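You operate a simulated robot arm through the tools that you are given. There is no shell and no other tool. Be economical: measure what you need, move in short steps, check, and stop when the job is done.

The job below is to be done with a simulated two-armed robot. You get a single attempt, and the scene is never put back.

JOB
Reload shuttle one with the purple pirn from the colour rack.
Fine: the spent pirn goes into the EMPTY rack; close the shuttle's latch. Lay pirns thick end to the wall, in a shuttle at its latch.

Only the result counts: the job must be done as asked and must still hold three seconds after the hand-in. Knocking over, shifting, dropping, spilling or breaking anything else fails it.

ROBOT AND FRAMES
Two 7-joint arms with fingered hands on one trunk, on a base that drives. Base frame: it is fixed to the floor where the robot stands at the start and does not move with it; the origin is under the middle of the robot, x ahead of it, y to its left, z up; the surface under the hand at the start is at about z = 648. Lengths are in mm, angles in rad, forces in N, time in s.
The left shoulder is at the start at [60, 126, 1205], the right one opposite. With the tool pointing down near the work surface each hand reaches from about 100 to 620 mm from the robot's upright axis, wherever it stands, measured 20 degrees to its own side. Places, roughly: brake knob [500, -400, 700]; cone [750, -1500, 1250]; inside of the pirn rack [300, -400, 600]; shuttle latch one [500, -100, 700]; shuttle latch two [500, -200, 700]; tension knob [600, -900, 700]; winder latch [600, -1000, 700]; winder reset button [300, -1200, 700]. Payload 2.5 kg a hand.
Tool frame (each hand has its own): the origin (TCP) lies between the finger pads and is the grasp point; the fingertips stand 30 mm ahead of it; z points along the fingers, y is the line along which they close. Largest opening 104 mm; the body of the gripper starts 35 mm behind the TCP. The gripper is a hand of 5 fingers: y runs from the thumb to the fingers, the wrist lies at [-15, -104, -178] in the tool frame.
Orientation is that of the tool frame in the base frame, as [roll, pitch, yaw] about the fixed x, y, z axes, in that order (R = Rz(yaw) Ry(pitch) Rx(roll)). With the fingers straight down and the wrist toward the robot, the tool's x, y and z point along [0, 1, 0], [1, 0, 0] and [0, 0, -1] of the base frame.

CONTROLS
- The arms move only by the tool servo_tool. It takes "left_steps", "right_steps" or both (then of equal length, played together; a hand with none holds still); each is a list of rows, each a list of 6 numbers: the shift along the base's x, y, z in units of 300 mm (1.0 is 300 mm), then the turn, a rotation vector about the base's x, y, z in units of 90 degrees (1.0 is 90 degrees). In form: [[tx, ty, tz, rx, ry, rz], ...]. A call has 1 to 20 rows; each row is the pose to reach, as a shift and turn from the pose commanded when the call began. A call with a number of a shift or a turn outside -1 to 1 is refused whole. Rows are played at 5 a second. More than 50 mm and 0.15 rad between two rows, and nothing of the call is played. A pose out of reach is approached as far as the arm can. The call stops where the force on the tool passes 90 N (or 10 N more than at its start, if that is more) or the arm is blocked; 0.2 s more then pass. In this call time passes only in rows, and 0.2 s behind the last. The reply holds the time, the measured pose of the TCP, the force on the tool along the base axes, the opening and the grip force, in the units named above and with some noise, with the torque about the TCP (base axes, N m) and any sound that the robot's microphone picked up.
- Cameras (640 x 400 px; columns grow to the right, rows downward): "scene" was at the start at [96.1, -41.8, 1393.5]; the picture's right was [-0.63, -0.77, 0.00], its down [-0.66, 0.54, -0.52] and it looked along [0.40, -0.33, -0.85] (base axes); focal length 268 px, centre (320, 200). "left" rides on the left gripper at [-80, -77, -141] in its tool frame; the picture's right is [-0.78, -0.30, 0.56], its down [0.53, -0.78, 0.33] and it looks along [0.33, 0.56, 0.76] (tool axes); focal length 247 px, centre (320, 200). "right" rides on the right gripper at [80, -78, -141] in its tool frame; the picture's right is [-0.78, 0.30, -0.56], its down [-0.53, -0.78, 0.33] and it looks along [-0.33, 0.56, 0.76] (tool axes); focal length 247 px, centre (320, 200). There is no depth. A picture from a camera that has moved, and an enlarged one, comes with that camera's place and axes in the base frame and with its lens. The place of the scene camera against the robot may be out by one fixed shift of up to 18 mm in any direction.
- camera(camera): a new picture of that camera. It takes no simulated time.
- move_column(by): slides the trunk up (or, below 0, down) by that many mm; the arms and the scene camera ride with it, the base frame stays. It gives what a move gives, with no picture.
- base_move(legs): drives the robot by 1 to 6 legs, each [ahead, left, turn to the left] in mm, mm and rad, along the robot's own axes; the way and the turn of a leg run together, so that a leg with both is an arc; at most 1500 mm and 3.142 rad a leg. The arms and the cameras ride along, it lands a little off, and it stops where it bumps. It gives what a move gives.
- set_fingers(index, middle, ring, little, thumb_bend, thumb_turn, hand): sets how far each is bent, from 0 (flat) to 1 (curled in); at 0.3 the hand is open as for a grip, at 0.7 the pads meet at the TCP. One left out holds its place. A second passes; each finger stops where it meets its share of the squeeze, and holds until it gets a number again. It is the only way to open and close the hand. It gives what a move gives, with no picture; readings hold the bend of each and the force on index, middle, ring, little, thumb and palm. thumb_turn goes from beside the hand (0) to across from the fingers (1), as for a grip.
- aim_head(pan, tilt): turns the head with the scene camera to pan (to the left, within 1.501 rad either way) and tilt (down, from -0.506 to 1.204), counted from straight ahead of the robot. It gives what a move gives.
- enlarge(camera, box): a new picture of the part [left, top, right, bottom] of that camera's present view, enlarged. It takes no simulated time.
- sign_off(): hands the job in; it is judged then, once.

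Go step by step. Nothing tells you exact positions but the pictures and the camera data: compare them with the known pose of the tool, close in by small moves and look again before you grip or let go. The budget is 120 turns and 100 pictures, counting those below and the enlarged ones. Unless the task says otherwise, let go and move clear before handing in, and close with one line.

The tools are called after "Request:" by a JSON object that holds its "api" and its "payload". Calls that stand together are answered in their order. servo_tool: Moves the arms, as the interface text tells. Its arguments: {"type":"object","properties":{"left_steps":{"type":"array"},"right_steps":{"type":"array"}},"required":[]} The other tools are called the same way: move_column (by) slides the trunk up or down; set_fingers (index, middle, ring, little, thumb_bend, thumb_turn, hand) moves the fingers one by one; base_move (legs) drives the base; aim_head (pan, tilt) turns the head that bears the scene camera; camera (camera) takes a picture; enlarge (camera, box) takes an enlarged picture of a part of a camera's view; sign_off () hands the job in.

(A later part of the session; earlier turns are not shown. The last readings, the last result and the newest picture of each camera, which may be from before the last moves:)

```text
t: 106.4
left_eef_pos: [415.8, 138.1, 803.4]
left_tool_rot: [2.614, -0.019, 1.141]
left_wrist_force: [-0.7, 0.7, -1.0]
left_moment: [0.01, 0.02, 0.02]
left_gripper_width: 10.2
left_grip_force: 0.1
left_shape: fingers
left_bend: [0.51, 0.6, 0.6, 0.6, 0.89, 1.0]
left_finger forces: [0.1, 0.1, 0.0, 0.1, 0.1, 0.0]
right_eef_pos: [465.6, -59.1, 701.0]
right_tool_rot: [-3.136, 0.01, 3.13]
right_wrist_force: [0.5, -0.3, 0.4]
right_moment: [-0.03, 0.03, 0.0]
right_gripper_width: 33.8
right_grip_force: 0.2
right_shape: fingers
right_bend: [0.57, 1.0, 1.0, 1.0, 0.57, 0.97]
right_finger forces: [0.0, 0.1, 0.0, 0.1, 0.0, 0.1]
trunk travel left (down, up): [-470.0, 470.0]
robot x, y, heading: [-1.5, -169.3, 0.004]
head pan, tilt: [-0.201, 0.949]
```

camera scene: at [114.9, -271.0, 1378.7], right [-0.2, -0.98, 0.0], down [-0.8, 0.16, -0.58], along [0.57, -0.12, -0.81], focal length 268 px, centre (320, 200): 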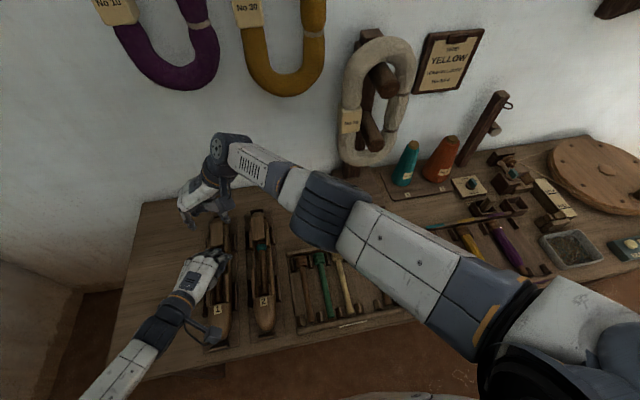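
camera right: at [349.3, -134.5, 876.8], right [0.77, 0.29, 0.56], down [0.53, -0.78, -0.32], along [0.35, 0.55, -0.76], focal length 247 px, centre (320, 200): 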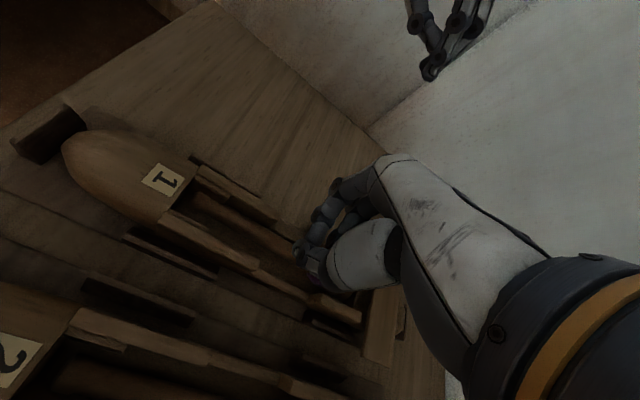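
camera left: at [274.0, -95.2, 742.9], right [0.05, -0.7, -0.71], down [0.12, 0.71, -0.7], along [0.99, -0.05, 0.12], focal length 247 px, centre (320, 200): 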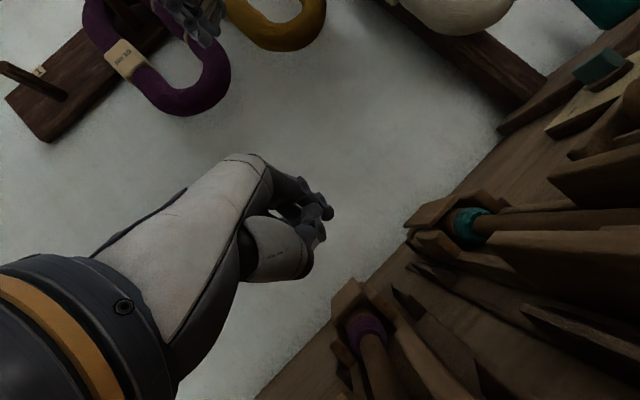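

Request:
{"api": "servo_tool", "payload": {"right_steps": [[-0.005, -0.003, -0.01, 0, 0, 0], [-0.005, -0.003, -0.014, 0, 0, 0]]}}

Request:
{"api": "set_fingers", "payload": {"hand": "right", "index": 0.7, "thumb_bend": 0.7}}

Request:
{"api": "servo_tool", "payload": {"right_steps": [[0, 0, 0.01, 0, 0, 0], [0, 0, 0.02, 0, 0, 0]]}}

```text
t: 107.0
left_eef_pos: [416.2, 138.3, 804.0]
left_tool_rot: [2.616, -0.02, 1.141]
left_wrist_force: [-0.3, -0.1, -0.7]
left_moment: [0.01, 0.01, 0.03]
left_gripper_width: 10.1
left_grip_force: 0.1
left_shape: fingers
left_bend: [0.51, 0.6, 0.6, 0.6, 0.89, 1.0]
left_finger forces: [0.0, 0.1, 0.0, 0.0, 0.0, 0.1]
right_eef_pos: [463.8, -59.9, 697.4]
right_tool_rot: [-3.136, 0.011, 3.129]
right_wrist_force: [-0.4, 0.0, -0.5]
right_moment: [-0.01, 0.04, 0.0]
right_gripper_width: 33.4
right_grip_force: 0.3
right_shape: fingers
right_bend: [0.57, 1.0, 1.0, 1.0, 0.57, 0.97]
right_finger forces: [0.0, 0.0, 0.1, 0.0, 0.0, 0.0]
trunk travel left (down, up): [-470.0, 470.0]
robot x, y, heading: [-0.6, -168.8, 0.004]
head pan, tilt: [-0.201, 0.949]
```

```text
t: 108.0
left_eef_pos: [416.0, 139.0, 803.7]
left_tool_rot: [2.615, -0.019, 1.14]
left_wrist_force: [-0.5, 0.0, 0.3]
left_moment: [-0.02, 0.02, 0.03]
left_gripper_width: 10.2
left_grip_force: 0.1
left_shape: fingers
left_bend: [0.51, 0.6, 0.6, 0.6, 0.89, 1.0]
left_finger forces: [0.0, 0.1, 0.0, 0.0, 0.0, 0.1]
right_eef_pos: [465.0, -58.7, 697.3]
right_tool_rot: [-3.134, 0.011, 3.128]
right_wrist_force: [1.6, 6.2, -0.1]
right_moment: [0.19, -0.05, -0.1]
right_gripper_width: 18.8
right_grip_force: 5.0
right_shape: fingers
right_bend: [0.59, 1.0, 1.0, 1.0, 0.67, 0.97]
right_finger forces: [8.4, 0.0, 0.0, 0.1, 2.3, 0.1]
trunk travel left (down, up): [-470.0, 470.0]
robot x, y, heading: [0.4, -171.1, -0.001]
head pan, tilt: [-0.201, 0.949]
```

```text
t: 108.6
left_eef_pos: [416.5, 138.2, 804.1]
left_tool_rot: [2.614, -0.021, 1.142]
left_wrist_force: [0.4, 0.7, 0.7]
left_moment: [0.01, -0.02, -0.01]
left_gripper_width: 10.1
left_grip_force: 0.1
left_shape: fingers
left_bend: [0.51, 0.6, 0.6, 0.6, 0.89, 1.0]
left_finger forces: [0.0, 0.0, 0.0, 0.1, 0.0, 0.0]
right_eef_pos: [464.6, -61.4, 702.0]
right_tool_rot: [-3.128, 0.011, 3.131]
right_wrist_force: [-0.8, -0.4, 0.9]
right_moment: [0.04, 0.02, -0.01]
right_gripper_width: 5.3
right_grip_force: 0.7
right_shape: fingers
right_bend: [0.68, 1.0, 1.0, 1.0, 0.69, 0.97]
right_finger forces: [1.3, 0.0, 0.0, 0.1, 1.0, 0.0]
trunk travel left (down, up): [-470.0, 470.0]
robot x, y, heading: [2.2, -164.6, -0.001]
head pan, tilt: [-0.201, 0.949]
```

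The index is catching the cheek's front corner. I'll shift 5 mm toward the robot and try again, gentler.

Request:
{"api": "set_fingers", "payload": {"hand": "right", "index": 0.575, "thumb_bend": 0.575}}

Request:
{"api": "servo_tool", "payload": {"right_steps": [[-0.018, 0.003, 0, 0, 0, 0], [-0.018, 0.003, -0.014, 0, 0, 0], [-0.018, 0.003, -0.022, 0, 0, 0]]}}

Request:
{"api": "set_fingers", "payload": {"hand": "right", "index": 0.68, "thumb_bend": 0.68}}

```text
t: 109.6
left_eef_pos: [416.2, 138.3, 803.4]
left_tool_rot: [2.614, -0.018, 1.141]
left_wrist_force: [-0.1, 0.1, -0.4]
left_moment: [0.01, 0.02, -0.01]
left_gripper_width: 10.1
left_grip_force: 0.1
left_shape: fingers
left_bend: [0.51, 0.6, 0.6, 0.6, 0.89, 1.0]
left_finger forces: [0.1, 0.0, 0.0, 0.1, 0.0, 0.0]
right_eef_pos: [463.7, -60.0, 702.4]
right_tool_rot: [-3.135, 0.011, 3.129]
right_wrist_force: [0.3, 0.3, 1.1]
right_moment: [-0.01, 0.0, -0.01]
right_gripper_width: 33.4
right_grip_force: 0.0
right_shape: fingers
right_bend: [0.57, 1.0, 1.0, 1.0, 0.57, 0.97]
right_finger forces: [0.0, 0.0, 0.1, 0.0, 0.1, 0.1]
trunk travel left (down, up): [-470.0, 470.0]
robot x, y, heading: [0.4, -169.0, 0.0]
head pan, tilt: [-0.201, 0.949]
```

```text
t: 110.4
left_eef_pos: [416.4, 138.4, 805.2]
left_tool_rot: [2.613, -0.021, 1.141]
left_wrist_force: [0.7, 0.3, -0.4]
left_moment: [-0.03, 0.0, -0.01]
left_gripper_width: 10.4
left_grip_force: 0.1
left_shape: fingers
left_bend: [0.51, 0.6, 0.6, 0.6, 0.89, 1.0]
left_finger forces: [0.1, 0.1, 0.0, 0.0, 0.1, 0.0]
right_eef_pos: [458.4, -58.7, 696.7]
right_tool_rot: [-3.136, 0.009, 3.129]
right_wrist_force: [-0.2, -0.5, 0.5]
right_moment: [0.01, 0.01, 0.01]
right_gripper_width: 33.4
right_grip_force: 0.2
right_shape: fingers
right_bend: [0.57, 1.0, 1.0, 1.0, 0.57, 0.97]
right_finger forces: [0.6, 0.0, 0.1, 0.0, 0.1, 0.0]
trunk travel left (down, up): [-470.0, 470.0]
robot x, y, heading: [1.2, -171.4, 0.002]
head pan, tilt: [-0.201, 0.949]
```

```text
t: 111.4
left_eef_pos: [415.5, 138.3, 803.6]
left_tool_rot: [2.614, -0.021, 1.14]
left_wrist_force: [0.2, -1.2, 0.2]
left_moment: [-0.01, -0.04, -0.01]
left_gripper_width: 10.0
left_grip_force: 0.1
left_shape: fingers
left_bend: [0.51, 0.6, 0.6, 0.6, 0.89, 1.0]
left_finger forces: [0.0, 0.0, 0.0, 0.0, 0.0, 0.0]
right_eef_pos: [456.8, -59.5, 697.6]
right_tool_rot: [-3.137, 0.01, 3.127]
right_wrist_force: [-0.4, 5.3, 0.2]
right_moment: [0.2, -0.02, -0.06]
right_gripper_width: 19.4
right_grip_force: 3.9
right_shape: fingers
right_bend: [0.59, 1.0, 1.0, 1.0, 0.66, 0.97]
right_finger forces: [6.9, 0.0, 0.0, 0.0, 1.2, 0.0]
trunk travel left (down, up): [-470.0, 470.0]
robot x, y, heading: [1.7, -167.0, 0.002]
head pan, tilt: [-0.201, 0.949]
```

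Request:
{"api": "servo_tool", "payload": {"right_steps": [[0.006, 0, 0.012, 0, 0, 0], [0.012, -0.003, 0.02, 0, 0, 0]]}}

Request:
{"api": "set_fingers", "payload": {"hand": "right", "index": 0.625, "thumb_bend": 0.625}}

Request:
{"api": "servo_tool", "payload": {"right_steps": [[0, 0, -0.012, 0, 0, 0], [0, 0, -0.024, 0, 0, 0], [0, 0, -0.03, 0, 0, 0]]}}

Request:
{"api": "set_fingers", "payload": {"hand": "right", "index": 0.72, "thumb_bend": 0.72}}

```text
t: 112.0
left_eef_pos: [415.7, 138.0, 803.9]
left_tool_rot: [2.615, -0.021, 1.141]
left_wrist_force: [-0.7, 0.8, 0.5]
left_moment: [-0.05, 0.01, 0.03]
left_gripper_width: 10.2
left_grip_force: 0.1
left_shape: fingers
left_bend: [0.51, 0.6, 0.6, 0.6, 0.89, 1.0]
left_finger forces: [0.0, 0.1, 0.0, 0.0, 0.0, 0.0]
right_eef_pos: [463.4, -62.6, 701.7]
right_tool_rot: [-3.133, 0.011, 3.129]
right_wrist_force: [0.1, -0.1, 0.7]
right_moment: [-0.01, -0.01, 0.01]
right_gripper_width: 7.3
right_grip_force: 0.5
right_shape: fingers
right_bend: [0.68, 1.0, 1.0, 1.0, 0.67, 0.97]
right_finger forces: [0.3, 0.0, 0.0, 0.1, 0.3, 0.0]
trunk travel left (down, up): [-470.0, 470.0]
robot x, y, heading: [-1.6, -165.4, -0.005]
head pan, tilt: [-0.201, 0.949]
```

```text
t: 113.0
left_eef_pos: [416.7, 137.2, 805.0]
left_tool_rot: [2.615, -0.019, 1.14]
left_wrist_force: [0.2, -0.7, 0.5]
left_moment: [0.02, -0.02, 0.04]
left_gripper_width: 10.3
left_grip_force: 0.1
left_shape: fingers
left_bend: [0.51, 0.6, 0.6, 0.6, 0.89, 1.0]
left_finger forces: [0.1, 0.0, 0.1, 0.1, 0.0, 0.0]
right_eef_pos: [461.8, -61.0, 702.0]
right_tool_rot: [-3.137, 0.01, 3.129]
right_wrist_force: [0.7, 0.1, 0.1]
right_moment: [0.0, -0.01, -0.05]
right_gripper_width: 20.4
right_grip_force: 0.2
right_shape: fingers
right_bend: [0.62, 1.0, 1.0, 1.0, 0.62, 0.97]
right_finger forces: [0.0, 0.0, 0.1, 0.1, 0.1, 0.0]
trunk travel left (down, up): [-470.0, 470.0]
robot x, y, heading: [0.6, -166.7, 0.002]
head pan, tilt: [-0.201, 0.949]
```

```text
t: 113.8
left_eef_pos: [414.1, 138.1, 804.3]
left_tool_rot: [2.614, -0.021, 1.141]
left_wrist_force: [-0.2, 0.1, 0.5]
left_moment: [0.02, 0.02, -0.04]
left_gripper_width: 10.2
left_grip_force: 0.0
left_shape: fingers
left_bend: [0.51, 0.6, 0.6, 0.6, 0.89, 1.0]
left_finger forces: [0.0, 0.0, 0.0, 0.0, 0.1, 0.1]
right_eef_pos: [463.3, -58.7, 696.2]
right_tool_rot: [-3.141, 0.014, 3.129]
right_wrist_force: [-1.9, -1.0, 16.9]
right_moment: [-0.06, 0.21, 0.02]
right_gripper_width: 19.6
right_grip_force: 8.6
right_shape: fingers
right_bend: [0.64, 1.0, 1.0, 1.0, 0.62, 0.97]
right_finger forces: [8.7, 0.0, 0.1, 0.0, 8.1, 0.0]
trunk travel left (down, up): [-470.0, 470.0]
robot x, y, heading: [2.4, -169.3, -0.002]
head pan, tilt: [-0.201, 0.949]
```

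```text
t: 114.8
left_eef_pos: [414.6, 137.2, 806.3]
left_tool_rot: [2.614, -0.02, 1.141]
left_wrist_force: [-0.2, 0.5, 0.0]
left_moment: [0.0, -0.01, 0.01]
left_gripper_width: 10.0
left_grip_force: 0.0
left_shape: fingers
left_bend: [0.51, 0.6, 0.6, 0.6, 0.89, 1.0]
left_finger forces: [0.0, 0.1, 0.0, 0.1, 0.0, 0.0]
right_eef_pos: [462.1, -60.3, 695.5]
right_tool_rot: [-3.138, 0.017, 3.13]
right_wrist_force: [1.2, -6.0, 27.4]
right_moment: [-0.78, 0.19, 0.07]
right_gripper_width: 11.5
right_grip_force: 17.2
right_shape: fingers
right_bend: [0.71, 1.0, 1.0, 1.0, 0.66, 0.98]
right_finger forces: [3.8, 0.0, 0.2, 0.0, 30.6, 0.0]
trunk travel left (down, up): [-470.0, 470.0]
robot x, y, heading: [-1.2, -171.5, 0.005]
head pan, tilt: [-0.201, 0.949]
```

Request:
{"api": "set_fingers", "payload": {"hand": "right", "index": 0.62, "thumb_bend": 0.62}}

Request:
{"api": "servo_tool", "payload": {"right_steps": [[0.004, -0.002, 0.012, 0, 0, 0], [0.006, -0.002, 0.018, 0, 0, 0]]}}

Request:
{"api": "set_fingers", "payload": {"hand": "right", "index": 0.72, "thumb_bend": 0.72}}

```text
t: 115.8
left_eef_pos: [415.2, 138.7, 804.7]
left_tool_rot: [2.612, -0.021, 1.141]
left_wrist_force: [0.2, 0.9, 0.2]
left_moment: [-0.03, 0.01, -0.01]
left_gripper_width: 9.8
left_grip_force: 0.1
left_shape: fingers
left_bend: [0.51, 0.6, 0.6, 0.6, 0.89, 1.0]
left_finger forces: [0.0, 0.0, 0.1, 0.0, 0.1, 0.0]
right_eef_pos: [462.5, -59.9, 696.5]
right_tool_rot: [-3.14, 0.017, 3.133]
right_wrist_force: [-1.2, -0.5, 27.9]
right_moment: [-0.28, 0.27, -0.04]
right_gripper_width: 18.1
right_grip_force: 14.0
right_shape: fingers
right_bend: [0.64, 1.0, 1.0, 1.0, 0.63, 0.98]
right_finger forces: [9.3, 0.0, 0.0, 0.0, 17.7, 0.0]
trunk travel left (down, up): [-470.0, 470.0]
robot x, y, heading: [-0.3, -171.4, 0.003]
head pan, tilt: [-0.201, 0.949]
```

```text
t: 116.4
left_eef_pos: [415.6, 137.7, 804.3]
left_tool_rot: [2.615, -0.019, 1.14]
left_wrist_force: [-0.3, -0.2, -0.1]
left_moment: [0.02, -0.02, 0.02]
left_gripper_width: 10.0
left_grip_force: 0.0
left_shape: fingers
left_bend: [0.51, 0.6, 0.6, 0.6, 0.89, 1.0]
left_finger forces: [0.0, 0.1, 0.0, 0.0, 0.1, 0.1]
right_eef_pos: [463.1, -60.7, 696.8]
right_tool_rot: [-3.131, 0.009, 3.131]
right_wrist_force: [-1.3, 0.1, 6.9]
right_moment: [0.17, 0.11, 0.03]
right_gripper_width: 19.9
right_grip_force: 3.5
right_shape: fingers
right_bend: [0.63, 1.0, 1.0, 1.0, 0.62, 0.98]
right_finger forces: [6.5, 0.1, 0.0, 0.1, 0.0, 0.0]
trunk travel left (down, up): [-470.0, 470.0]
robot x, y, heading: [3.3, -167.0, -0.0]
head pan, tilt: [-0.201, 0.949]
```

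```text
t: 117.4
left_eef_pos: [415.8, 138.2, 804.3]
left_tool_rot: [2.616, -0.02, 1.142]
left_wrist_force: [-0.2, 1.1, -0.2]
left_moment: [-0.02, 0.01, -0.01]
left_gripper_width: 10.1
left_grip_force: 0.1
left_shape: fingers
left_bend: [0.51, 0.6, 0.6, 0.6, 0.89, 1.0]
left_finger forces: [0.1, 0.0, 0.0, 0.0, 0.0, 0.1]
right_eef_pos: [464.5, -60.5, 698.1]
right_tool_rot: [-3.135, 0.011, 3.13]
right_wrist_force: [-0.6, -0.9, -0.1]
right_moment: [-0.01, -0.03, 0.01]
right_gripper_width: 10.9
right_grip_force: 5.2
right_shape: fingers
right_bend: [0.71, 1.0, 1.0, 1.0, 0.66, 0.97]
right_finger forces: [5.2, 0.0, 0.0, 0.0, 5.3, 0.1]
trunk travel left (down, up): [-470.0, 470.0]
robot x, y, heading: [-1.5, -167.3, 0.006]
head pan, tilt: [-0.201, 0.949]
```

Balanced contact (5 N each) with no vertical load. Lift slowly.

Request:
{"api": "servo_tool", "payload": {"right_steps": [[0, 0, 0.008, 0, 0, 0], [0, 0, 0.016, 0, 0, 0], [0, 0, 0.026, 0, 0, 0]]}}

Request:
{"api": "servo_tool", "payload": {"right_steps": [[0, 0, 0.015, 0, 0, 0], [0, 0, 0.03, 0, 0, 0]]}}

```text
t: 118.2
left_eef_pos: [415.9, 138.6, 803.1]
left_tool_rot: [2.615, -0.02, 1.142]
left_wrist_force: [0.6, 0.1, -0.3]
left_moment: [-0.01, 0.04, -0.01]
left_gripper_width: 10.2
left_grip_force: 0.0
left_shape: fingers
left_bend: [0.51, 0.6, 0.6, 0.6, 0.89, 1.0]
left_finger forces: [0.1, 0.0, 0.0, 0.0, 0.0, 0.0]
right_eef_pos: [464.8, -61.2, 706.3]
right_tool_rot: [-3.135, 0.009, 3.13]
right_wrist_force: [-0.6, 0.5, -0.3]
right_moment: [-0.02, 0.01, -0.03]
right_gripper_width: 11.2
right_grip_force: 5.4
right_shape: fingers
right_bend: [0.71, 1.0, 1.0, 1.0, 0.66, 0.97]
right_finger forces: [5.2, 0.0, 0.1, 0.0, 5.4, 0.0]
trunk travel left (down, up): [-470.0, 470.0]
robot x, y, heading: [-1.7, -170.8, -0.002]
head pan, tilt: [-0.201, 0.949]
```

```text
t: 118.8
left_eef_pos: [415.5, 138.5, 803.6]
left_tool_rot: [2.613, -0.019, 1.14]
left_wrist_force: [0.9, 0.8, -0.9]
left_moment: [0.01, -0.05, 0.02]
left_gripper_width: 10.6
left_grip_force: 0.2
left_shape: fingers
left_bend: [0.51, 0.6, 0.6, 0.6, 0.89, 1.0]
left_finger forces: [0.0, 0.0, 0.0, 0.0, 0.0, 0.1]
right_eef_pos: [464.8, -60.4, 715.6]
right_tool_rot: [-3.133, 0.011, 3.13]
right_wrist_force: [-0.3, 0.4, -0.9]
right_moment: [0.0, -0.01, 0.03]
right_gripper_width: 10.9
right_grip_force: 5.8
right_shape: fingers
right_bend: [0.71, 1.0, 1.0, 1.0, 0.66, 0.97]
right_finger forces: [5.1, 0.1, 0.0, 0.0, 5.4, 0.0]
trunk travel left (down, up): [-470.0, 470.0]
robot x, y, heading: [-2.9, -166.9, 0.002]
head pan, tilt: [-0.201, 0.949]
```

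It holds. A picture to confirm the pirn is in hand.

Request:
{"api": "enlarge", "payload": {"camera": "right", "box": [220, 130, 380, 290]}}

```text
2.50 times, centred on (300, 210) of right
camera zoom: at [380.3, -135.8, 856.9], right [0.77, 0.29, 0.56], down [0.53, -0.79, -0.32], along [0.35, 0.55, -0.76], focal length 617 px, centre (370, 175)
```

zoom: 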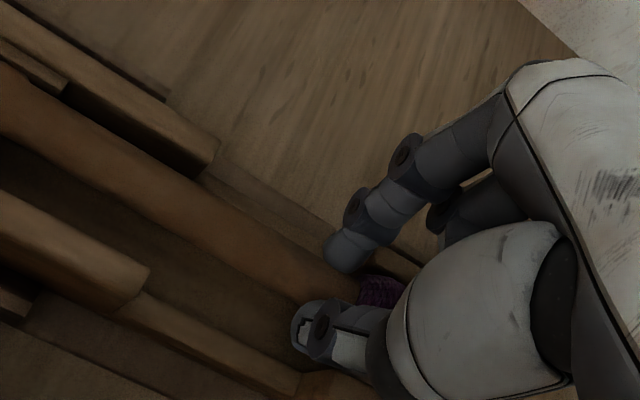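

The pirn is lifting with the hand. Continue up gently.

Request:
{"api": "servo_tool", "payload": {"right_steps": [[0, 0, 0.03, 0, 0, 0], [0, 0, 0.06, 0, 0, 0], [0, 0, 0.1, 0, 0, 0], [0, 0, 0.15, 0, 0, 0], [0, 0, 0.2, 0, 0, 0], [0, 0, 0.25, 0, 0, 0]]}}

Request:
{"api": "camera", "payload": {"camera": "scene"}}

Request:
{"api": "enlarge", "payload": {"camera": "right", "box": [160, 80, 400, 320]}}

```text
t: 120.2
left_eef_pos: [416.5, 137.8, 804.1]
left_tool_rot: [2.616, -0.019, 1.141]
left_wrist_force: [-0.2, -0.4, 0.0]
left_moment: [0.01, 0.0, 0.01]
left_gripper_width: 10.3
left_grip_force: 0.2
left_shape: fingers
left_bend: [0.51, 0.6, 0.6, 0.6, 0.89, 1.0]
left_finger forces: [0.0, 0.0, 0.0, 0.0, 0.1, 0.0]
right_eef_pos: [464.3, -61.3, 791.2]
right_tool_rot: [-3.134, 0.012, 3.129]
right_wrist_force: [0.2, 1.2, -0.5]
right_moment: [0.02, 0.01, 0.0]
right_gripper_width: 10.9
right_grip_force: 5.3
right_shape: fingers
right_bend: [0.71, 1.0, 1.0, 1.0, 0.66, 0.97]
right_finger forces: [5.2, 0.0, 0.0, 0.0, 5.4, 0.0]
trunk travel left (down, up): [-470.0, 470.0]
robot x, y, heading: [1.6, -167.4, 0.003]
head pan, tilt: [-0.201, 0.949]
```

```text
21 pictures are left
camera scene: at [114.9, -181.2, 1268.7], right [-0.2, -0.98, 0.0], down [-0.8, 0.16, -0.58], along [0.57, -0.12, -0.81], focal length 268 px, centre (320, 200)
```

scene: 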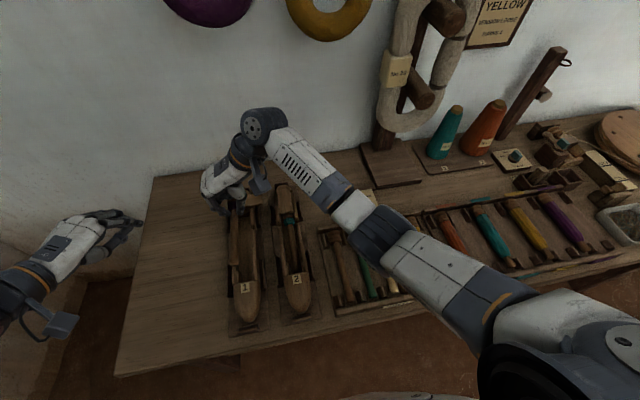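

```text
1.67 times, centred on (280, 200) of right
camera zoom: at [380.6, -135.6, 932.2], right [0.77, 0.29, 0.56], down [0.53, -0.79, -0.32], along [0.35, 0.55, -0.76], focal length 412 px, centre (387, 200)
```

zoom: 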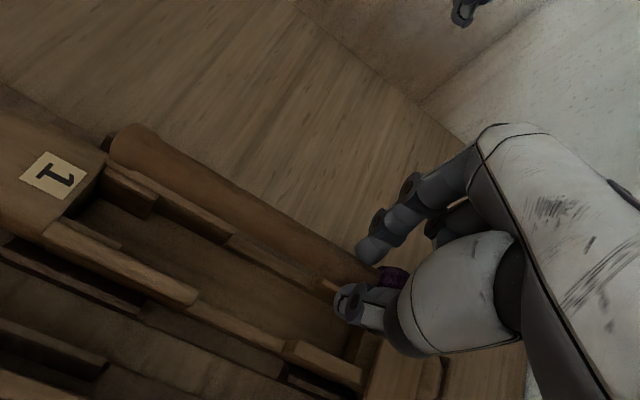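

The spent pirn is out, held level, with shuttle one empty below. I'll carry it at height toward the free EMPTY-rack slot (y≈-441) and look at the rack.

Request:
{"api": "servo_tool", "payload": {"right_steps": [[0, -0.05, 0.05, 0, 0, 0], [-0.02, -0.13, 0.08, 0, 0, 0], [-0.05, -0.23, 0.08, 0, 0, 0], [-0.08, -0.33, 0.08, 0, 0, 0], [-0.11, -0.43, 0.08, 0, 0, 0], [-0.14, -0.53, 0.08, 0, 0, 0], [-0.17, -0.63, 0.08, 0, 0, 0], [-0.2, -0.73, 0.08, 0, 0, 0], [-0.23, -0.83, 0.08, 0, 0, 0], [-0.26, -0.93, 0.08, 0, 0, 0]]}}

Request:
{"api": "servo_tool", "payload": {"right_steps": [[0, -0.1, 0, 0, 0, 0], [0, -0.2, 0, 0, 0, 0], [0, -0.3, 0, 0, 0, 0], [0, -0.333, 0, 0, 0, 0]]}}

Request:
{"api": "aim_head", "payload": {"pan": -0.6, "tilt": 0.95}}

Request:
{"api": "camera", "payload": {"camera": "right"}}

Request:
{"api": "camera", "payload": {"camera": "scene"}}

```text
t: 122.4
left_eef_pos: [415.2, 139.0, 804.9]
left_tool_rot: [2.614, -0.02, 1.14]
left_wrist_force: [-0.1, 0.5, -0.1]
left_moment: [0.01, -0.02, -0.03]
left_gripper_width: 10.2
left_grip_force: 0.0
left_shape: fingers
left_bend: [0.51, 0.6, 0.6, 0.6, 0.89, 1.0]
left_finger forces: [0.0, 0.0, 0.1, 0.0, 0.0, 0.0]
right_eef_pos: [384.3, -339.8, 814.9]
right_tool_rot: [-3.136, 0.012, 3.131]
right_wrist_force: [0.1, 0.5, -0.3]
right_moment: [-0.02, -0.01, 0.0]
right_gripper_width: 10.8
right_grip_force: 5.0
right_shape: fingers
right_bend: [0.71, 1.0, 1.0, 1.0, 0.66, 0.97]
right_finger forces: [5.1, 0.1, 0.1, 0.0, 5.2, 0.1]
trunk travel left (down, up): [-470.0, 470.0]
robot x, y, heading: [-2.5, -168.1, 0.001]
head pan, tilt: [-0.201, 0.949]
```

```text
t: 123.4
left_eef_pos: [415.6, 138.2, 804.3]
left_tool_rot: [2.614, -0.019, 1.141]
left_wrist_force: [-0.2, 0.1, -0.2]
left_moment: [0.01, 0.01, 0.0]
left_gripper_width: 10.1
left_grip_force: 0.1
left_shape: fingers
left_bend: [0.51, 0.6, 0.6, 0.6, 0.89, 1.0]
left_finger forces: [0.0, 0.1, 0.0, 0.0, 0.0, 0.1]
right_eef_pos: [384.8, -439.6, 814.3]
right_tool_rot: [-3.137, 0.009, 3.129]
right_wrist_force: [-0.4, -0.3, -0.2]
right_moment: [0.0, 0.02, 0.0]
right_gripper_width: 10.7
right_grip_force: 4.6
right_shape: fingers
right_bend: [0.71, 1.0, 1.0, 1.0, 0.66, 0.97]
right_finger forces: [4.8, 0.0, 0.0, 0.0, 5.0, 0.0]
trunk travel left (down, up): [-470.0, 470.0]
robot x, y, heading: [2.7, -168.2, 0.003]
head pan, tilt: [-0.201, 0.949]
```

```text
t: 124.3
left_eef_pos: [415.7, 138.3, 804.1]
left_tool_rot: [2.614, -0.019, 1.14]
left_wrist_force: [0.5, 0.2, 0.2]
left_moment: [-0.03, -0.01, 0.01]
left_gripper_width: 9.9
left_grip_force: 0.0
left_shape: fingers
left_bend: [0.51, 0.6, 0.6, 0.6, 0.89, 1.0]
left_finger forces: [0.0, 0.0, 0.0, 0.1, 0.1, 0.0]
right_eef_pos: [385.8, -439.6, 813.8]
right_tool_rot: [-3.135, 0.011, 3.13]
right_wrist_force: [-0.5, -0.1, -0.6]
right_moment: [0.0, 0.03, 0.0]
right_gripper_width: 10.5
right_grip_force: 4.5
right_shape: fingers
right_bend: [0.71, 1.0, 1.0, 1.0, 0.66, 0.97]
right_finger forces: [4.9, 0.1, 0.0, 0.0, 5.0, 0.1]
trunk travel left (down, up): [-470.0, 470.0]
robot x, y, heading: [-0.5, -169.5, -0.002]
head pan, tilt: [-0.6, 0.949]
```

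```text
19 pictures are left
camera right: at [301.7, -514.5, 955.9], right [0.77, 0.29, 0.56], down [0.53, -0.79, -0.32], along [0.35, 0.55, -0.76], focal length 247 px, centre (320, 200)
```

right: 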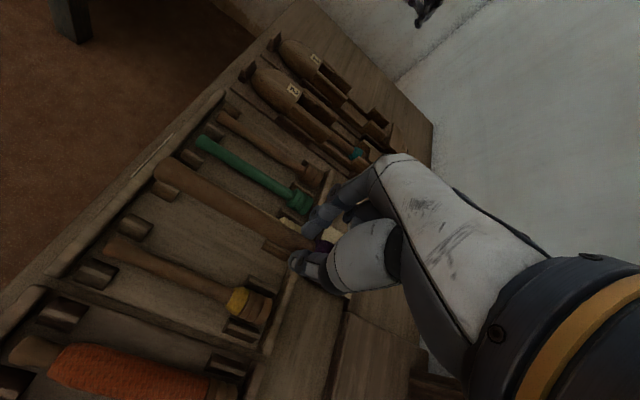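

```text
18 pictures are left
camera scene: at [103.7, -207.8, 1268.7], right [-0.56, -0.83, 0.0], down [-0.67, 0.46, -0.58], along [0.48, -0.33, -0.81], focal length 268 px, centre (320, 200)
```

scene: 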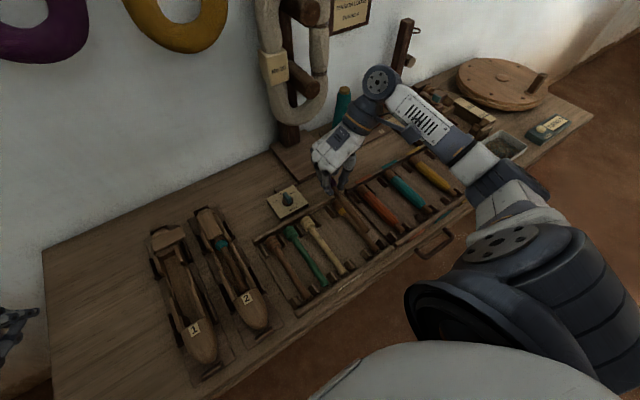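

The free slot lies between tail posts near y≈-456 and -410, centred about y≈-431, with neighbours' tails at x≈258. I'll align over it and lower part-way.

Request:
{"api": "servo_tool", "payload": {"right_steps": [[-0.024, 0.028, 0, 0, 0, 0], [-0.024, 0.028, -0.1, 0, 0, 0], [-0.024, 0.028, -0.2, 0, 0, 0], [-0.024, 0.028, -0.27, 0, 0, 0]]}}

Request:
{"api": "camera", "payload": {"camera": "right"}}

Request:
{"api": "enlarge", "payload": {"camera": "scene", "box": [270, 170, 410, 300]}}

```text
t: 125.3
left_eef_pos: [416.5, 137.6, 803.7]
left_tool_rot: [2.615, -0.02, 1.141]
left_wrist_force: [0.5, 0.2, 0.1]
left_moment: [0.01, -0.01, 0.0]
left_gripper_width: 10.0
left_grip_force: 0.0
left_shape: fingers
left_bend: [0.51, 0.6, 0.6, 0.6, 0.89, 1.0]
left_finger forces: [0.1, 0.0, 0.1, 0.1, 0.1, 0.0]
right_eef_pos: [378.1, -431.0, 733.7]
right_tool_rot: [-3.134, 0.01, 3.13]
right_wrist_force: [0.0, 0.0, -0.9]
right_moment: [0.03, 0.0, 0.01]
right_gripper_width: 10.7
right_grip_force: 4.2
right_shape: fingers
right_bend: [0.71, 1.0, 1.0, 1.0, 0.66, 0.97]
right_finger forces: [4.8, 0.0, 0.0, 0.0, 5.0, 0.0]
trunk travel left (down, up): [-470.0, 470.0]
robot x, y, heading: [3.8, -167.2, 0.005]
head pan, tilt: [-0.6, 0.949]
```

```text
17 pictures are left
camera right: at [294.7, -506.1, 874.7], right [0.77, 0.29, 0.56], down [0.53, -0.78, -0.32], along [0.35, 0.55, -0.76], focal length 247 px, centre (320, 200)
```

right: 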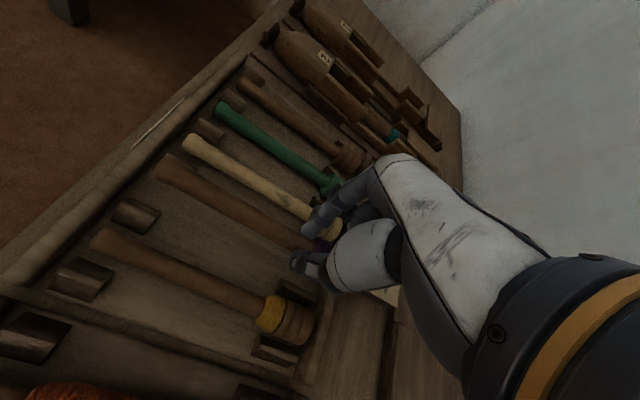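

```text
3.08 times, centred on (340, 235) of scene
camera zoom: at [103.7, -207.9, 1268.7], right [-0.56, -0.83, 0.0], down [-0.67, 0.46, -0.58], along [0.48, -0.33, -0.81], focal length 826 px, centre (258, 92)
```

zoom: 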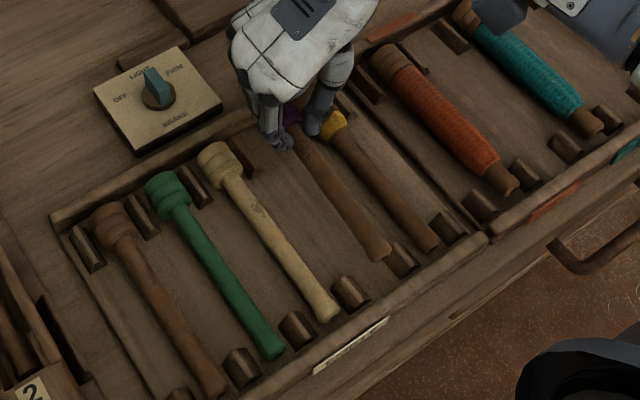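

The held pirn is right over the free slot (tail falls midway between the posts). Lower until it touches.

Request:
{"api": "servo_tool", "payload": {"right_steps": [[0, 0, -0.04, 0, 0, 0], [0, 0, -0.08, 0, 0, 0], [0, 0, -0.1, 0, 0, 0], [0, 0, -0.11, 0, 0, 0], [0, 0, -0.12, 0, 0, 0]]}}

Request:
{"api": "camera", "payload": {"camera": "right"}}

```text
t: 126.5
left_eef_pos: [416.7, 137.7, 804.0]
left_tool_rot: [2.613, -0.021, 1.14]
left_wrist_force: [-0.8, 0.8, -0.3]
left_moment: [-0.02, -0.01, 0.01]
left_gripper_width: 9.8
left_grip_force: 0.1
left_shape: fingers
left_bend: [0.51, 0.6, 0.6, 0.6, 0.89, 1.0]
left_finger forces: [0.1, 0.0, 0.0, 0.0, 0.2, 0.0]
right_eef_pos: [379.2, -431.1, 697.1]
right_tool_rot: [-3.135, 0.011, 3.129]
right_wrist_force: [0.1, 0.1, 0.2]
right_moment: [-0.05, -0.01, -0.01]
right_gripper_width: 10.7
right_grip_force: 5.0
right_shape: fingers
right_bend: [0.71, 1.0, 1.0, 1.0, 0.66, 0.97]
right_finger forces: [4.9, 0.1, 0.0, 0.1, 4.9, 0.0]
trunk travel left (down, up): [-470.0, 470.0]
robot x, y, heading: [-2.0, -169.8, -0.002]
head pan, tilt: [-0.6, 0.949]
```

```text
15 pictures are left
camera right: at [294.9, -506.6, 838.7], right [0.77, 0.29, 0.56], down [0.53, -0.79, -0.32], along [0.35, 0.55, -0.76], focal length 247 px, centre (320, 200)
```

right: 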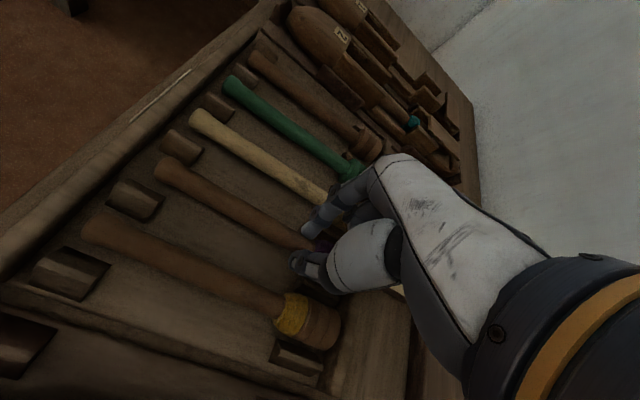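

Request:
{"api": "servo_tool", "payload": {"right_steps": [[0, 0, -0.008, 0, 0, 0], [0, 0, -0.016, 0, 0, 0], [0, 0, -0.022, 0, 0, 0]]}}

Request:
{"api": "servo_tool", "payload": {"right_steps": [[0, 0, -0.006, 0, 0, 0], [0, 0, -0.012, 0, 0, 0]]}}

```text
t: 127.3
left_eef_pos: [415.2, 138.3, 804.4]
left_tool_rot: [2.614, -0.021, 1.142]
left_wrist_force: [-0.4, 0.7, 0.4]
left_moment: [-0.01, 0.02, 0.02]
left_gripper_width: 10.2
left_grip_force: 0.0
left_shape: fingers
left_bend: [0.51, 0.6, 0.6, 0.6, 0.89, 1.0]
left_finger forces: [0.0, 0.1, 0.1, 0.1, 0.0, 0.0]
right_eef_pos: [378.8, -430.6, 692.2]
right_tool_rot: [-3.134, 0.011, 3.13]
right_wrist_force: [-0.6, 0.6, 2.7]
right_moment: [0.0, 0.05, 0.04]
right_gripper_width: 10.5
right_grip_force: 5.9
right_shape: fingers
right_bend: [0.71, 1.0, 1.0, 1.0, 0.66, 0.97]
right_finger forces: [5.8, 0.0, 0.0, 0.0, 6.1, 0.0]
trunk travel left (down, up): [-470.0, 470.0]
robot x, y, heading: [4.6, -166.2, 0.002]
head pan, tilt: [-0.6, 0.949]
```

```text
t: 127.9
left_eef_pos: [414.2, 138.7, 804.5]
left_tool_rot: [2.613, -0.018, 1.14]
left_wrist_force: [-0.2, -0.1, 0.3]
left_moment: [-0.04, 0.02, 0.0]
left_gripper_width: 10.1
left_grip_force: 0.0
left_shape: fingers
left_bend: [0.51, 0.6, 0.6, 0.6, 0.89, 1.0]
left_finger forces: [0.0, 0.0, 0.2, 0.0, 0.0, 0.0]
right_eef_pos: [380.0, -431.5, 689.3]
right_tool_rot: [-3.137, 0.014, 3.131]
right_wrist_force: [-0.8, -1.1, 14.7]
right_moment: [-0.05, 0.13, -0.01]
right_gripper_width: 11.2
right_grip_force: 10.5
right_shape: fingers
right_bend: [0.71, 1.0, 1.0, 1.0, 0.67, 0.97]
right_finger forces: [9.5, 0.0, 0.0, 0.1, 10.9, 0.1]
trunk travel left (down, up): [-470.0, 470.0]
robot x, y, heading: [0.6, -168.3, -0.001]
head pan, tilt: [-0.6, 0.949]
```

Contact: it's seated. Open the pinch and rise straight up, then check.

Request:
{"api": "servo_tool", "payload": {"right_steps": [[0, 0, 0.006, 0, 0, 0], [0, 0, 0.008, 0, 0, 0]]}}

Request:
{"api": "set_fingers", "payload": {"hand": "right", "index": 0.6, "thumb_bend": 0.6}}

Request:
{"api": "servo_tool", "payload": {"right_steps": [[0, 0, 0.04, 0, 0, 0], [0, 0, 0.1, 0, 0, 0], [0, 0, 0.2, 0, 0, 0], [0, 0, 0.3, 0, 0, 0], [0, 0, 0.42, 0, 0, 0]]}}

Request:
{"api": "camera", "payload": {"camera": "right"}}

```text
t: 128.5
left_eef_pos: [416.3, 137.7, 803.8]
left_tool_rot: [2.615, -0.02, 1.141]
left_wrist_force: [0.0, -0.1, 0.0]
left_moment: [0.01, -0.04, -0.02]
left_gripper_width: 10.2
left_grip_force: 0.1
left_shape: fingers
left_bend: [0.51, 0.6, 0.6, 0.6, 0.89, 1.0]
left_finger forces: [0.0, 0.1, 0.0, 0.0, 0.0, 0.0]
right_eef_pos: [379.0, -431.7, 690.1]
right_tool_rot: [-3.134, 0.013, 3.13]
right_wrist_force: [0.7, 1.0, 10.0]
right_moment: [0.04, 0.01, 0.02]
right_gripper_width: 10.9
right_grip_force: 8.3
right_shape: fingers
right_bend: [0.71, 1.0, 1.0, 1.0, 0.67, 0.97]
right_finger forces: [8.3, 0.1, 0.1, 0.0, 8.8, 0.1]
trunk travel left (down, up): [-470.0, 470.0]
robot x, y, heading: [-1.5, -169.4, 0.001]
head pan, tilt: [-0.6, 0.949]
```

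```text
t: 129.5
left_eef_pos: [415.5, 137.9, 803.1]
left_tool_rot: [2.613, -0.02, 1.142]
left_wrist_force: [0.5, -0.3, -0.6]
left_moment: [-0.02, -0.03, -0.01]
left_gripper_width: 9.9
left_grip_force: 0.0
left_shape: fingers
left_bend: [0.51, 0.6, 0.6, 0.6, 0.89, 1.0]
left_finger forces: [0.0, 0.1, 0.0, 0.0, 0.0, 0.0]
right_eef_pos: [379.2, -432.1, 689.1]
right_tool_rot: [-3.135, 0.009, 3.129]
right_wrist_force: [0.5, 0.4, 0.1]
right_moment: [-0.02, -0.03, -0.04]
right_gripper_width: 25.9
right_grip_force: 0.1
right_shape: fingers
right_bend: [0.6, 1.0, 1.0, 1.0, 0.6, 0.97]
right_finger forces: [0.0, 0.1, 0.0, 0.0, 0.0, 0.0]
trunk travel left (down, up): [-470.0, 470.0]
robot x, y, heading: [1.5, -165.6, 0.0]
head pan, tilt: [-0.6, 0.949]
```

```text
t: 130.7
left_eef_pos: [414.8, 137.9, 804.2]
left_tool_rot: [2.616, -0.019, 1.14]
left_wrist_force: [-0.4, 0.1, 0.5]
left_moment: [0.0, 0.0, -0.02]
left_gripper_width: 9.9
left_grip_force: 0.1
left_shape: fingers
left_bend: [0.51, 0.6, 0.6, 0.6, 0.89, 1.0]
left_finger forces: [0.0, 0.0, 0.0, 0.0, 0.0, 0.1]
right_eef_pos: [378.6, -432.5, 815.2]
right_tool_rot: [-3.133, 0.011, 3.129]
right_wrist_force: [-0.2, 0.7, 0.8]
right_moment: [0.0, -0.03, -0.02]
right_gripper_width: 25.8
right_grip_force: 0.0
right_shape: fingers
right_bend: [0.6, 1.0, 1.0, 1.0, 0.6, 0.97]
right_finger forces: [0.0, 0.0, 0.1, 0.0, 0.0, 0.0]
trunk travel left (down, up): [-470.0, 470.0]
robot x, y, heading: [1.0, -169.1, 0.005]
head pan, tilt: [-0.6, 0.949]
```

```text
14 pictures are left
camera right: at [294.7, -506.6, 957.4], right [0.77, 0.29, 0.56], down [0.53, -0.79, -0.32], along [0.35, 0.55, -0.76], focal length 247 px, centre (320, 200)
```

right: 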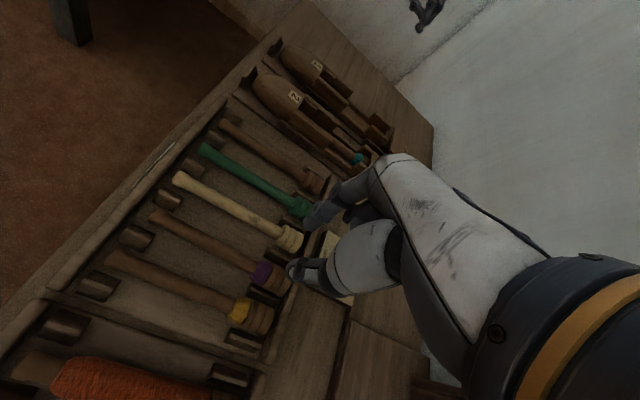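

The spent pirn is cleanly in the EMPTY rack. Now I'll drive right along the table toward the purple pirn.

Request:
{"api": "base_move", "payload": {"legs": [[0, -420, 0]]}}

Request:
{"api": "camera", "payload": {"camera": "right"}}

```text
t: 133.3
left_eef_pos: [416.6, -287.7, 805.2]
left_tool_rot: [2.614, -0.02, 1.142]
left_wrist_force: [1.3, 0.0, -0.5]
left_moment: [0.02, 0.03, 0.0]
left_gripper_width: 10.1
left_grip_force: 0.1
left_shape: fingers
left_bend: [0.51, 0.6, 0.6, 0.6, 0.89, 1.0]
left_finger forces: [0.0, 0.1, 0.0, 0.0, 0.0, 0.1]
right_eef_pos: [379.2, -857.6, 815.2]
right_tool_rot: [-3.135, 0.01, 3.13]
right_wrist_force: [0.0, -0.4, -0.2]
right_moment: [0.0, 0.01, 0.03]
right_gripper_width: 25.7
right_grip_force: 0.1
right_shape: fingers
right_bend: [0.6, 1.0, 1.0, 1.0, 0.6, 0.97]
right_finger forces: [0.1, 0.0, 0.1, 0.0, 0.0, 0.0]
trunk travel left (down, up): [-470.0, 470.0]
robot x, y, heading: [1.4, -594.4, -0.001]
head pan, tilt: [-0.6, 0.949]
```

```text
13 pictures are left
camera right: at [295.0, -931.8, 956.9], right [0.77, 0.29, 0.56], down [0.53, -0.79, -0.32], along [0.35, 0.55, -0.76], focal length 247 px, centre (320, 200)
```

right: 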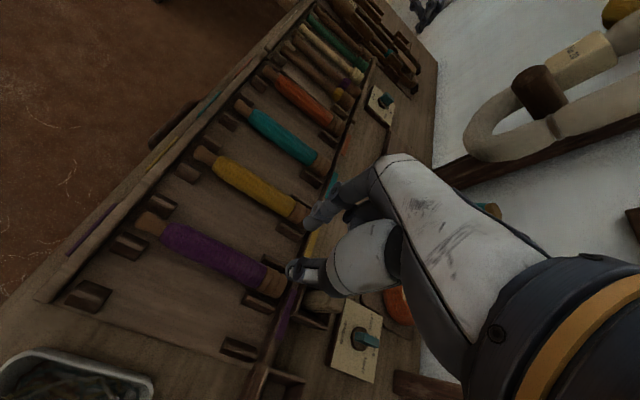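

The purple pirn lies at y≈-865 with its yarn body from x≈280 to 391. I'll open index, middle and thumb and come down over its middle (x≈335).

Request:
{"api": "set_fingers", "payload": {"hand": "right", "index": 0.5, "middle": 0.5, "thumb_bend": 0.5}}

Request:
{"api": "servo_tool", "payload": {"right_steps": [[-0.07, -0.012, 0, 0, 0, 0], [-0.147, -0.025, -0.05, 0, 0, 0], [-0.147, -0.025, -0.15, 0, 0, 0], [-0.147, -0.025, -0.27, 0, 0, 0]]}}

Request:
{"api": "camera", "payload": {"camera": "right"}}

```text
t: 134.3
left_eef_pos: [415.5, -286.3, 804.2]
left_tool_rot: [2.614, -0.019, 1.141]
left_wrist_force: [0.5, 0.4, -0.4]
left_moment: [-0.02, 0.05, 0.01]
left_gripper_width: 10.1
left_grip_force: 0.0
left_shape: fingers
left_bend: [0.51, 0.6, 0.6, 0.6, 0.89, 1.0]
left_finger forces: [0.0, 0.0, 0.0, 0.0, 0.0, 0.1]
right_eef_pos: [378.7, -857.6, 815.7]
right_tool_rot: [-3.135, 0.01, 3.129]
right_wrist_force: [0.3, 0.3, 0.2]
right_moment: [0.01, 0.04, 0.02]
right_gripper_width: 51.6
right_grip_force: 0.0
right_shape: fingers
right_bend: [0.5, 0.5, 1.0, 1.0, 0.5, 0.97]
right_finger forces: [0.0, 0.1, 0.0, 0.0, 0.0, 0.1]
trunk travel left (down, up): [-470.0, 470.0]
robot x, y, heading: [0.3, -591.5, 0.002]
head pan, tilt: [-0.6, 0.949]
```

```text
t: 135.3
left_eef_pos: [415.7, -287.3, 805.0]
left_tool_rot: [2.615, -0.02, 1.14]
left_wrist_force: [-0.5, -0.2, 0.0]
left_moment: [0.01, 0.02, 0.0]
left_gripper_width: 10.3
left_grip_force: 0.0
left_shape: fingers
left_bend: [0.51, 0.6, 0.6, 0.6, 0.89, 1.0]
left_finger forces: [0.0, 0.0, 0.0, 0.1, 0.0, 0.1]
right_eef_pos: [333.7, -863.7, 734.0]
right_tool_rot: [-3.136, 0.011, 3.13]
right_wrist_force: [0.2, -0.3, 0.9]
right_moment: [-0.02, -0.01, 0.02]
right_gripper_width: 51.8
right_grip_force: 0.1
right_shape: fingers
right_bend: [0.5, 0.5, 1.0, 1.0, 0.5, 0.97]
right_finger forces: [0.0, 0.1, 0.1, 0.0, 0.0, 0.0]
trunk travel left (down, up): [-470.0, 470.0]
robot x, y, heading: [-1.2, -595.3, -0.003]
head pan, tilt: [-0.6, 0.949]
```

```text
12 pictures are left
camera right: at [250.4, -938.6, 876.1], right [0.77, 0.29, 0.56], down [0.53, -0.79, -0.32], along [0.35, 0.55, -0.76], focal length 247 px, centre (320, 200)
```

right: 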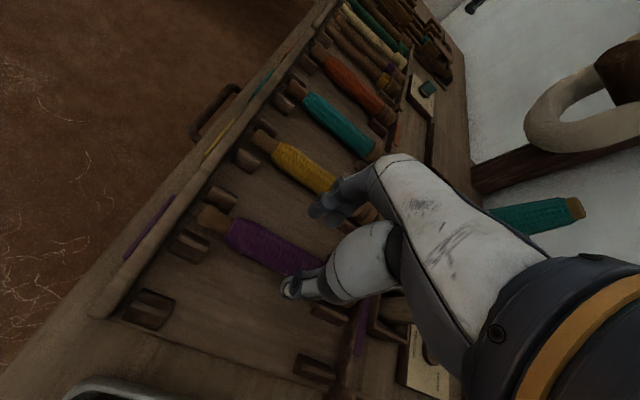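

Well centred. Descend and close.

Request:
{"api": "servo_tool", "payload": {"right_steps": [[0, -0.002, -0.06, 0, 0, 0], [0, -0.002, -0.11, 0, 0, 0], [0, -0.002, -0.135, 0, 0, 0], [0, -0.002, -0.15, 0, 0, 0]]}}

Request:
{"api": "set_fingers", "payload": {"hand": "right", "index": 0.62, "middle": 0.62, "thumb_bend": 0.64}}

```text
t: 136.3
left_eef_pos: [416.9, -286.0, 803.8]
left_tool_rot: [2.615, -0.019, 1.14]
left_wrist_force: [-0.2, 1.2, 0.0]
left_moment: [0.02, -0.01, -0.01]
left_gripper_width: 10.0
left_grip_force: 0.2
left_shape: fingers
left_bend: [0.51, 0.6, 0.6, 0.6, 0.89, 1.0]
left_finger forces: [0.0, 0.0, 0.0, 0.0, 0.0, 0.0]
right_eef_pos: [335.3, -864.6, 688.9]
right_tool_rot: [-3.134, 0.012, 3.129]
right_wrist_force: [-0.3, -0.7, 0.4]
right_moment: [0.0, 0.02, 0.0]
right_gripper_width: 51.6
right_grip_force: 0.0
right_shape: fingers
right_bend: [0.5, 0.5, 1.0, 1.0, 0.5, 0.97]
right_finger forces: [0.0, 0.0, 0.0, 0.0, 0.0, 0.0]
trunk travel left (down, up): [-470.0, 470.0]
robot x, y, heading: [-4.7, -592.6, -0.004]
head pan, tilt: [-0.6, 0.949]
```

```text
t: 137.3
left_eef_pos: [417.4, -287.6, 804.3]
left_tool_rot: [2.614, -0.02, 1.141]
left_wrist_force: [0.0, 0.1, -0.6]
left_moment: [0.01, 0.01, 0.02]
left_gripper_width: 10.1
left_grip_force: 0.0
left_shape: fingers
left_bend: [0.51, 0.6, 0.6, 0.6, 0.89, 1.0]
left_finger forces: [0.1, 0.1, 0.0, 0.0, 0.0, 0.1]
right_eef_pos: [335.0, -863.8, 688.5]
right_tool_rot: [-3.136, 0.01, 3.13]
right_wrist_force: [0.1, 0.0, 0.5]
right_moment: [-0.01, 0.02, -0.02]
right_gripper_width: 25.6
right_grip_force: 2.4
right_shape: fingers
right_bend: [0.6, 0.61, 1.0, 1.0, 0.61, 0.97]
right_finger forces: [1.3, 1.1, 0.0, 0.0, 2.3, 0.1]
trunk travel left (down, up): [-470.0, 470.0]
robot x, y, heading: [1.9, -591.8, 0.001]
head pan, tilt: [-0.6, 0.949]
```

Request:
{"api": "set_fingers", "payload": {"hand": "right", "index": 0.68, "middle": 0.68, "thumb_bend": 0.74}}

Request:
{"api": "servo_tool", "payload": {"right_steps": [[0, 0, 0.015, 0, 0, 0], [0, 0, 0.04, 0, 0, 0], [0, 0, 0.08, 0, 0, 0], [0, 0, 0.14, 0, 0, 0], [0, 0, 0.22, 0, 0, 0], [0, 0, 0.32, 0, 0, 0], [0, 0, 0.42, 0, 0, 0]]}}

Request:
{"api": "camera", "payload": {"camera": "right"}}

```text
t: 138.3
left_eef_pos: [416.6, -287.3, 803.9]
left_tool_rot: [2.613, -0.019, 1.14]
left_wrist_force: [-0.3, 0.6, -0.5]
left_moment: [0.02, -0.01, 0.01]
left_gripper_width: 10.4
left_grip_force: 0.0
left_shape: fingers
left_bend: [0.51, 0.6, 0.6, 0.6, 0.89, 1.0]
left_finger forces: [0.0, 0.0, 0.1, 0.0, 0.0, 0.0]
right_eef_pos: [334.8, -864.5, 689.2]
right_tool_rot: [-3.133, 0.009, 3.129]
right_wrist_force: [0.5, 0.1, 0.2]
right_moment: [-0.01, -0.04, 0.06]
right_gripper_width: 23.5
right_grip_force: 11.9
right_shape: fingers
right_bend: [0.61, 0.63, 1.0, 1.0, 0.63, 0.97]
right_finger forces: [6.1, 5.6, 0.0, 0.1, 11.0, 0.0]
trunk travel left (down, up): [-470.0, 470.0]
robot x, y, heading: [-0.9, -591.1, -0.005]
head pan, tilt: [-0.6, 0.949]
```

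```text
t: 139.9
left_eef_pos: [416.2, -287.2, 804.2]
left_tool_rot: [2.614, -0.019, 1.141]
left_wrist_force: [0.1, -0.5, -0.8]
left_moment: [-0.01, -0.01, -0.01]
left_gripper_width: 10.0
left_grip_force: 0.1
left_shape: fingers
left_bend: [0.51, 0.6, 0.6, 0.6, 0.89, 1.0]
left_finger forces: [0.0, 0.0, 0.1, 0.0, 0.1, 0.0]
right_eef_pos: [335.0, -864.3, 815.3]
right_tool_rot: [-3.135, 0.01, 3.131]
right_wrist_force: [0.0, 0.8, -0.3]
right_moment: [-0.02, -0.01, -0.01]
right_gripper_width: 23.5
right_grip_force: 10.5
right_shape: fingers
right_bend: [0.61, 0.64, 1.0, 1.0, 0.64, 0.96]
right_finger forces: [6.8, 3.9, 0.0, 0.0, 10.7, 0.1]
trunk travel left (down, up): [-470.0, 470.0]
robot x, y, heading: [1.1, -592.3, -0.003]
head pan, tilt: [-0.6, 0.949]
```

```text
11 pictures are left
camera right: at [250.6, -939.5, 956.8], right [0.77, 0.29, 0.56], down [0.53, -0.79, -0.32], along [0.35, 0.55, -0.76], focal length 247 px, centre (320, 200)
```

right: 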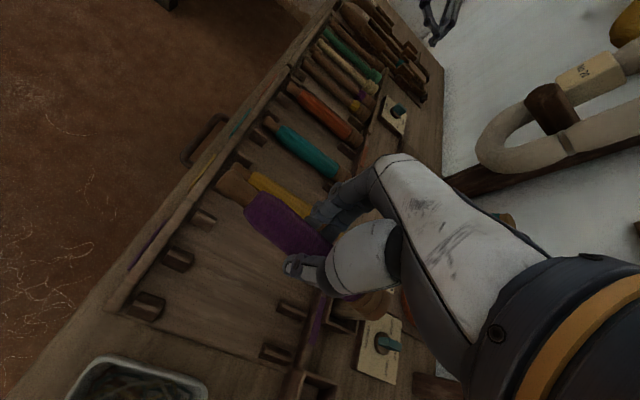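

The purple pirn is in hand (butt end hanging slightly low). I'll drive back left to the shuttle position.

Request:
{"api": "base_move", "payload": {"legs": [[0, 424, 0]]}}

Request:
{"api": "servo_tool", "payload": {"right_steps": [[0.03, 0.1, 0.02, 0, 0, 0], [0.06, 0.2, 0.02, 0, 0, 0], [0.09, 0.3, 0.02, 0, 0, 0], [0.12, 0.4, 0.02, 0, 0, 0], [0.15, 0.5, 0.02, 0, 0, 0], [0.18, 0.6, 0.02, 0, 0, 0], [0.21, 0.7, 0.02, 0, 0, 0], [0.24, 0.8, 0.02, 0, 0, 0], [0.27, 0.9, 0.02, 0, 0, 0], [0.29, 1.0, 0.02, 0, 0, 0]]}}

```text
t: 142.5
left_eef_pos: [414.9, 138.2, 804.7]
left_tool_rot: [2.616, -0.02, 1.139]
left_wrist_force: [0.7, -0.1, 0.0]
left_moment: [-0.01, 0.0, -0.01]
left_gripper_width: 10.2
left_grip_force: 0.1
left_shape: fingers
left_bend: [0.51, 0.6, 0.6, 0.6, 0.89, 1.0]
left_finger forces: [0.0, 0.0, 0.0, 0.1, 0.1, 0.0]
right_eef_pos: [334.2, -440.1, 814.3]
right_tool_rot: [-3.134, 0.01, 3.128]
right_wrist_force: [-0.4, -0.2, -0.8]
right_moment: [0.03, 0.0, -0.02]
right_gripper_width: 23.5
right_grip_force: 10.6
right_shape: fingers
right_bend: [0.61, 0.64, 1.0, 1.0, 0.64, 0.96]
right_finger forces: [6.8, 3.9, 0.1, 0.1, 10.7, 0.0]
trunk travel left (down, up): [-470.0, 470.0]
robot x, y, heading: [-1.2, -167.0, -0.001]
head pan, tilt: [-0.6, 0.949]
```

```text
t: 144.7
left_eef_pos: [415.6, 137.3, 803.5]
left_tool_rot: [2.615, -0.019, 1.138]
left_wrist_force: [-0.4, 0.1, 0.3]
left_moment: [-0.02, 0.03, 0.0]
left_gripper_width: 9.9
left_grip_force: 0.1
left_shape: fingers
left_bend: [0.51, 0.6, 0.6, 0.6, 0.89, 1.0]
left_finger forces: [0.1, 0.1, 0.0, 0.0, 0.0, 0.1]
right_eef_pos: [422.2, -139.2, 819.6]
right_tool_rot: [-3.134, 0.012, 3.13]
right_wrist_force: [0.5, -0.4, -1.2]
right_moment: [0.0, 0.0, 0.02]
right_gripper_width: 23.2
right_grip_force: 10.4
right_shape: fingers
right_bend: [0.61, 0.64, 1.0, 1.0, 0.64, 0.96]
right_finger forces: [6.8, 3.9, 0.0, 0.0, 10.7, 0.0]
trunk travel left (down, up): [-470.0, 470.0]
robot x, y, heading: [-1.4, -167.9, 0.004]
head pan, tilt: [-0.6, 0.949]
```

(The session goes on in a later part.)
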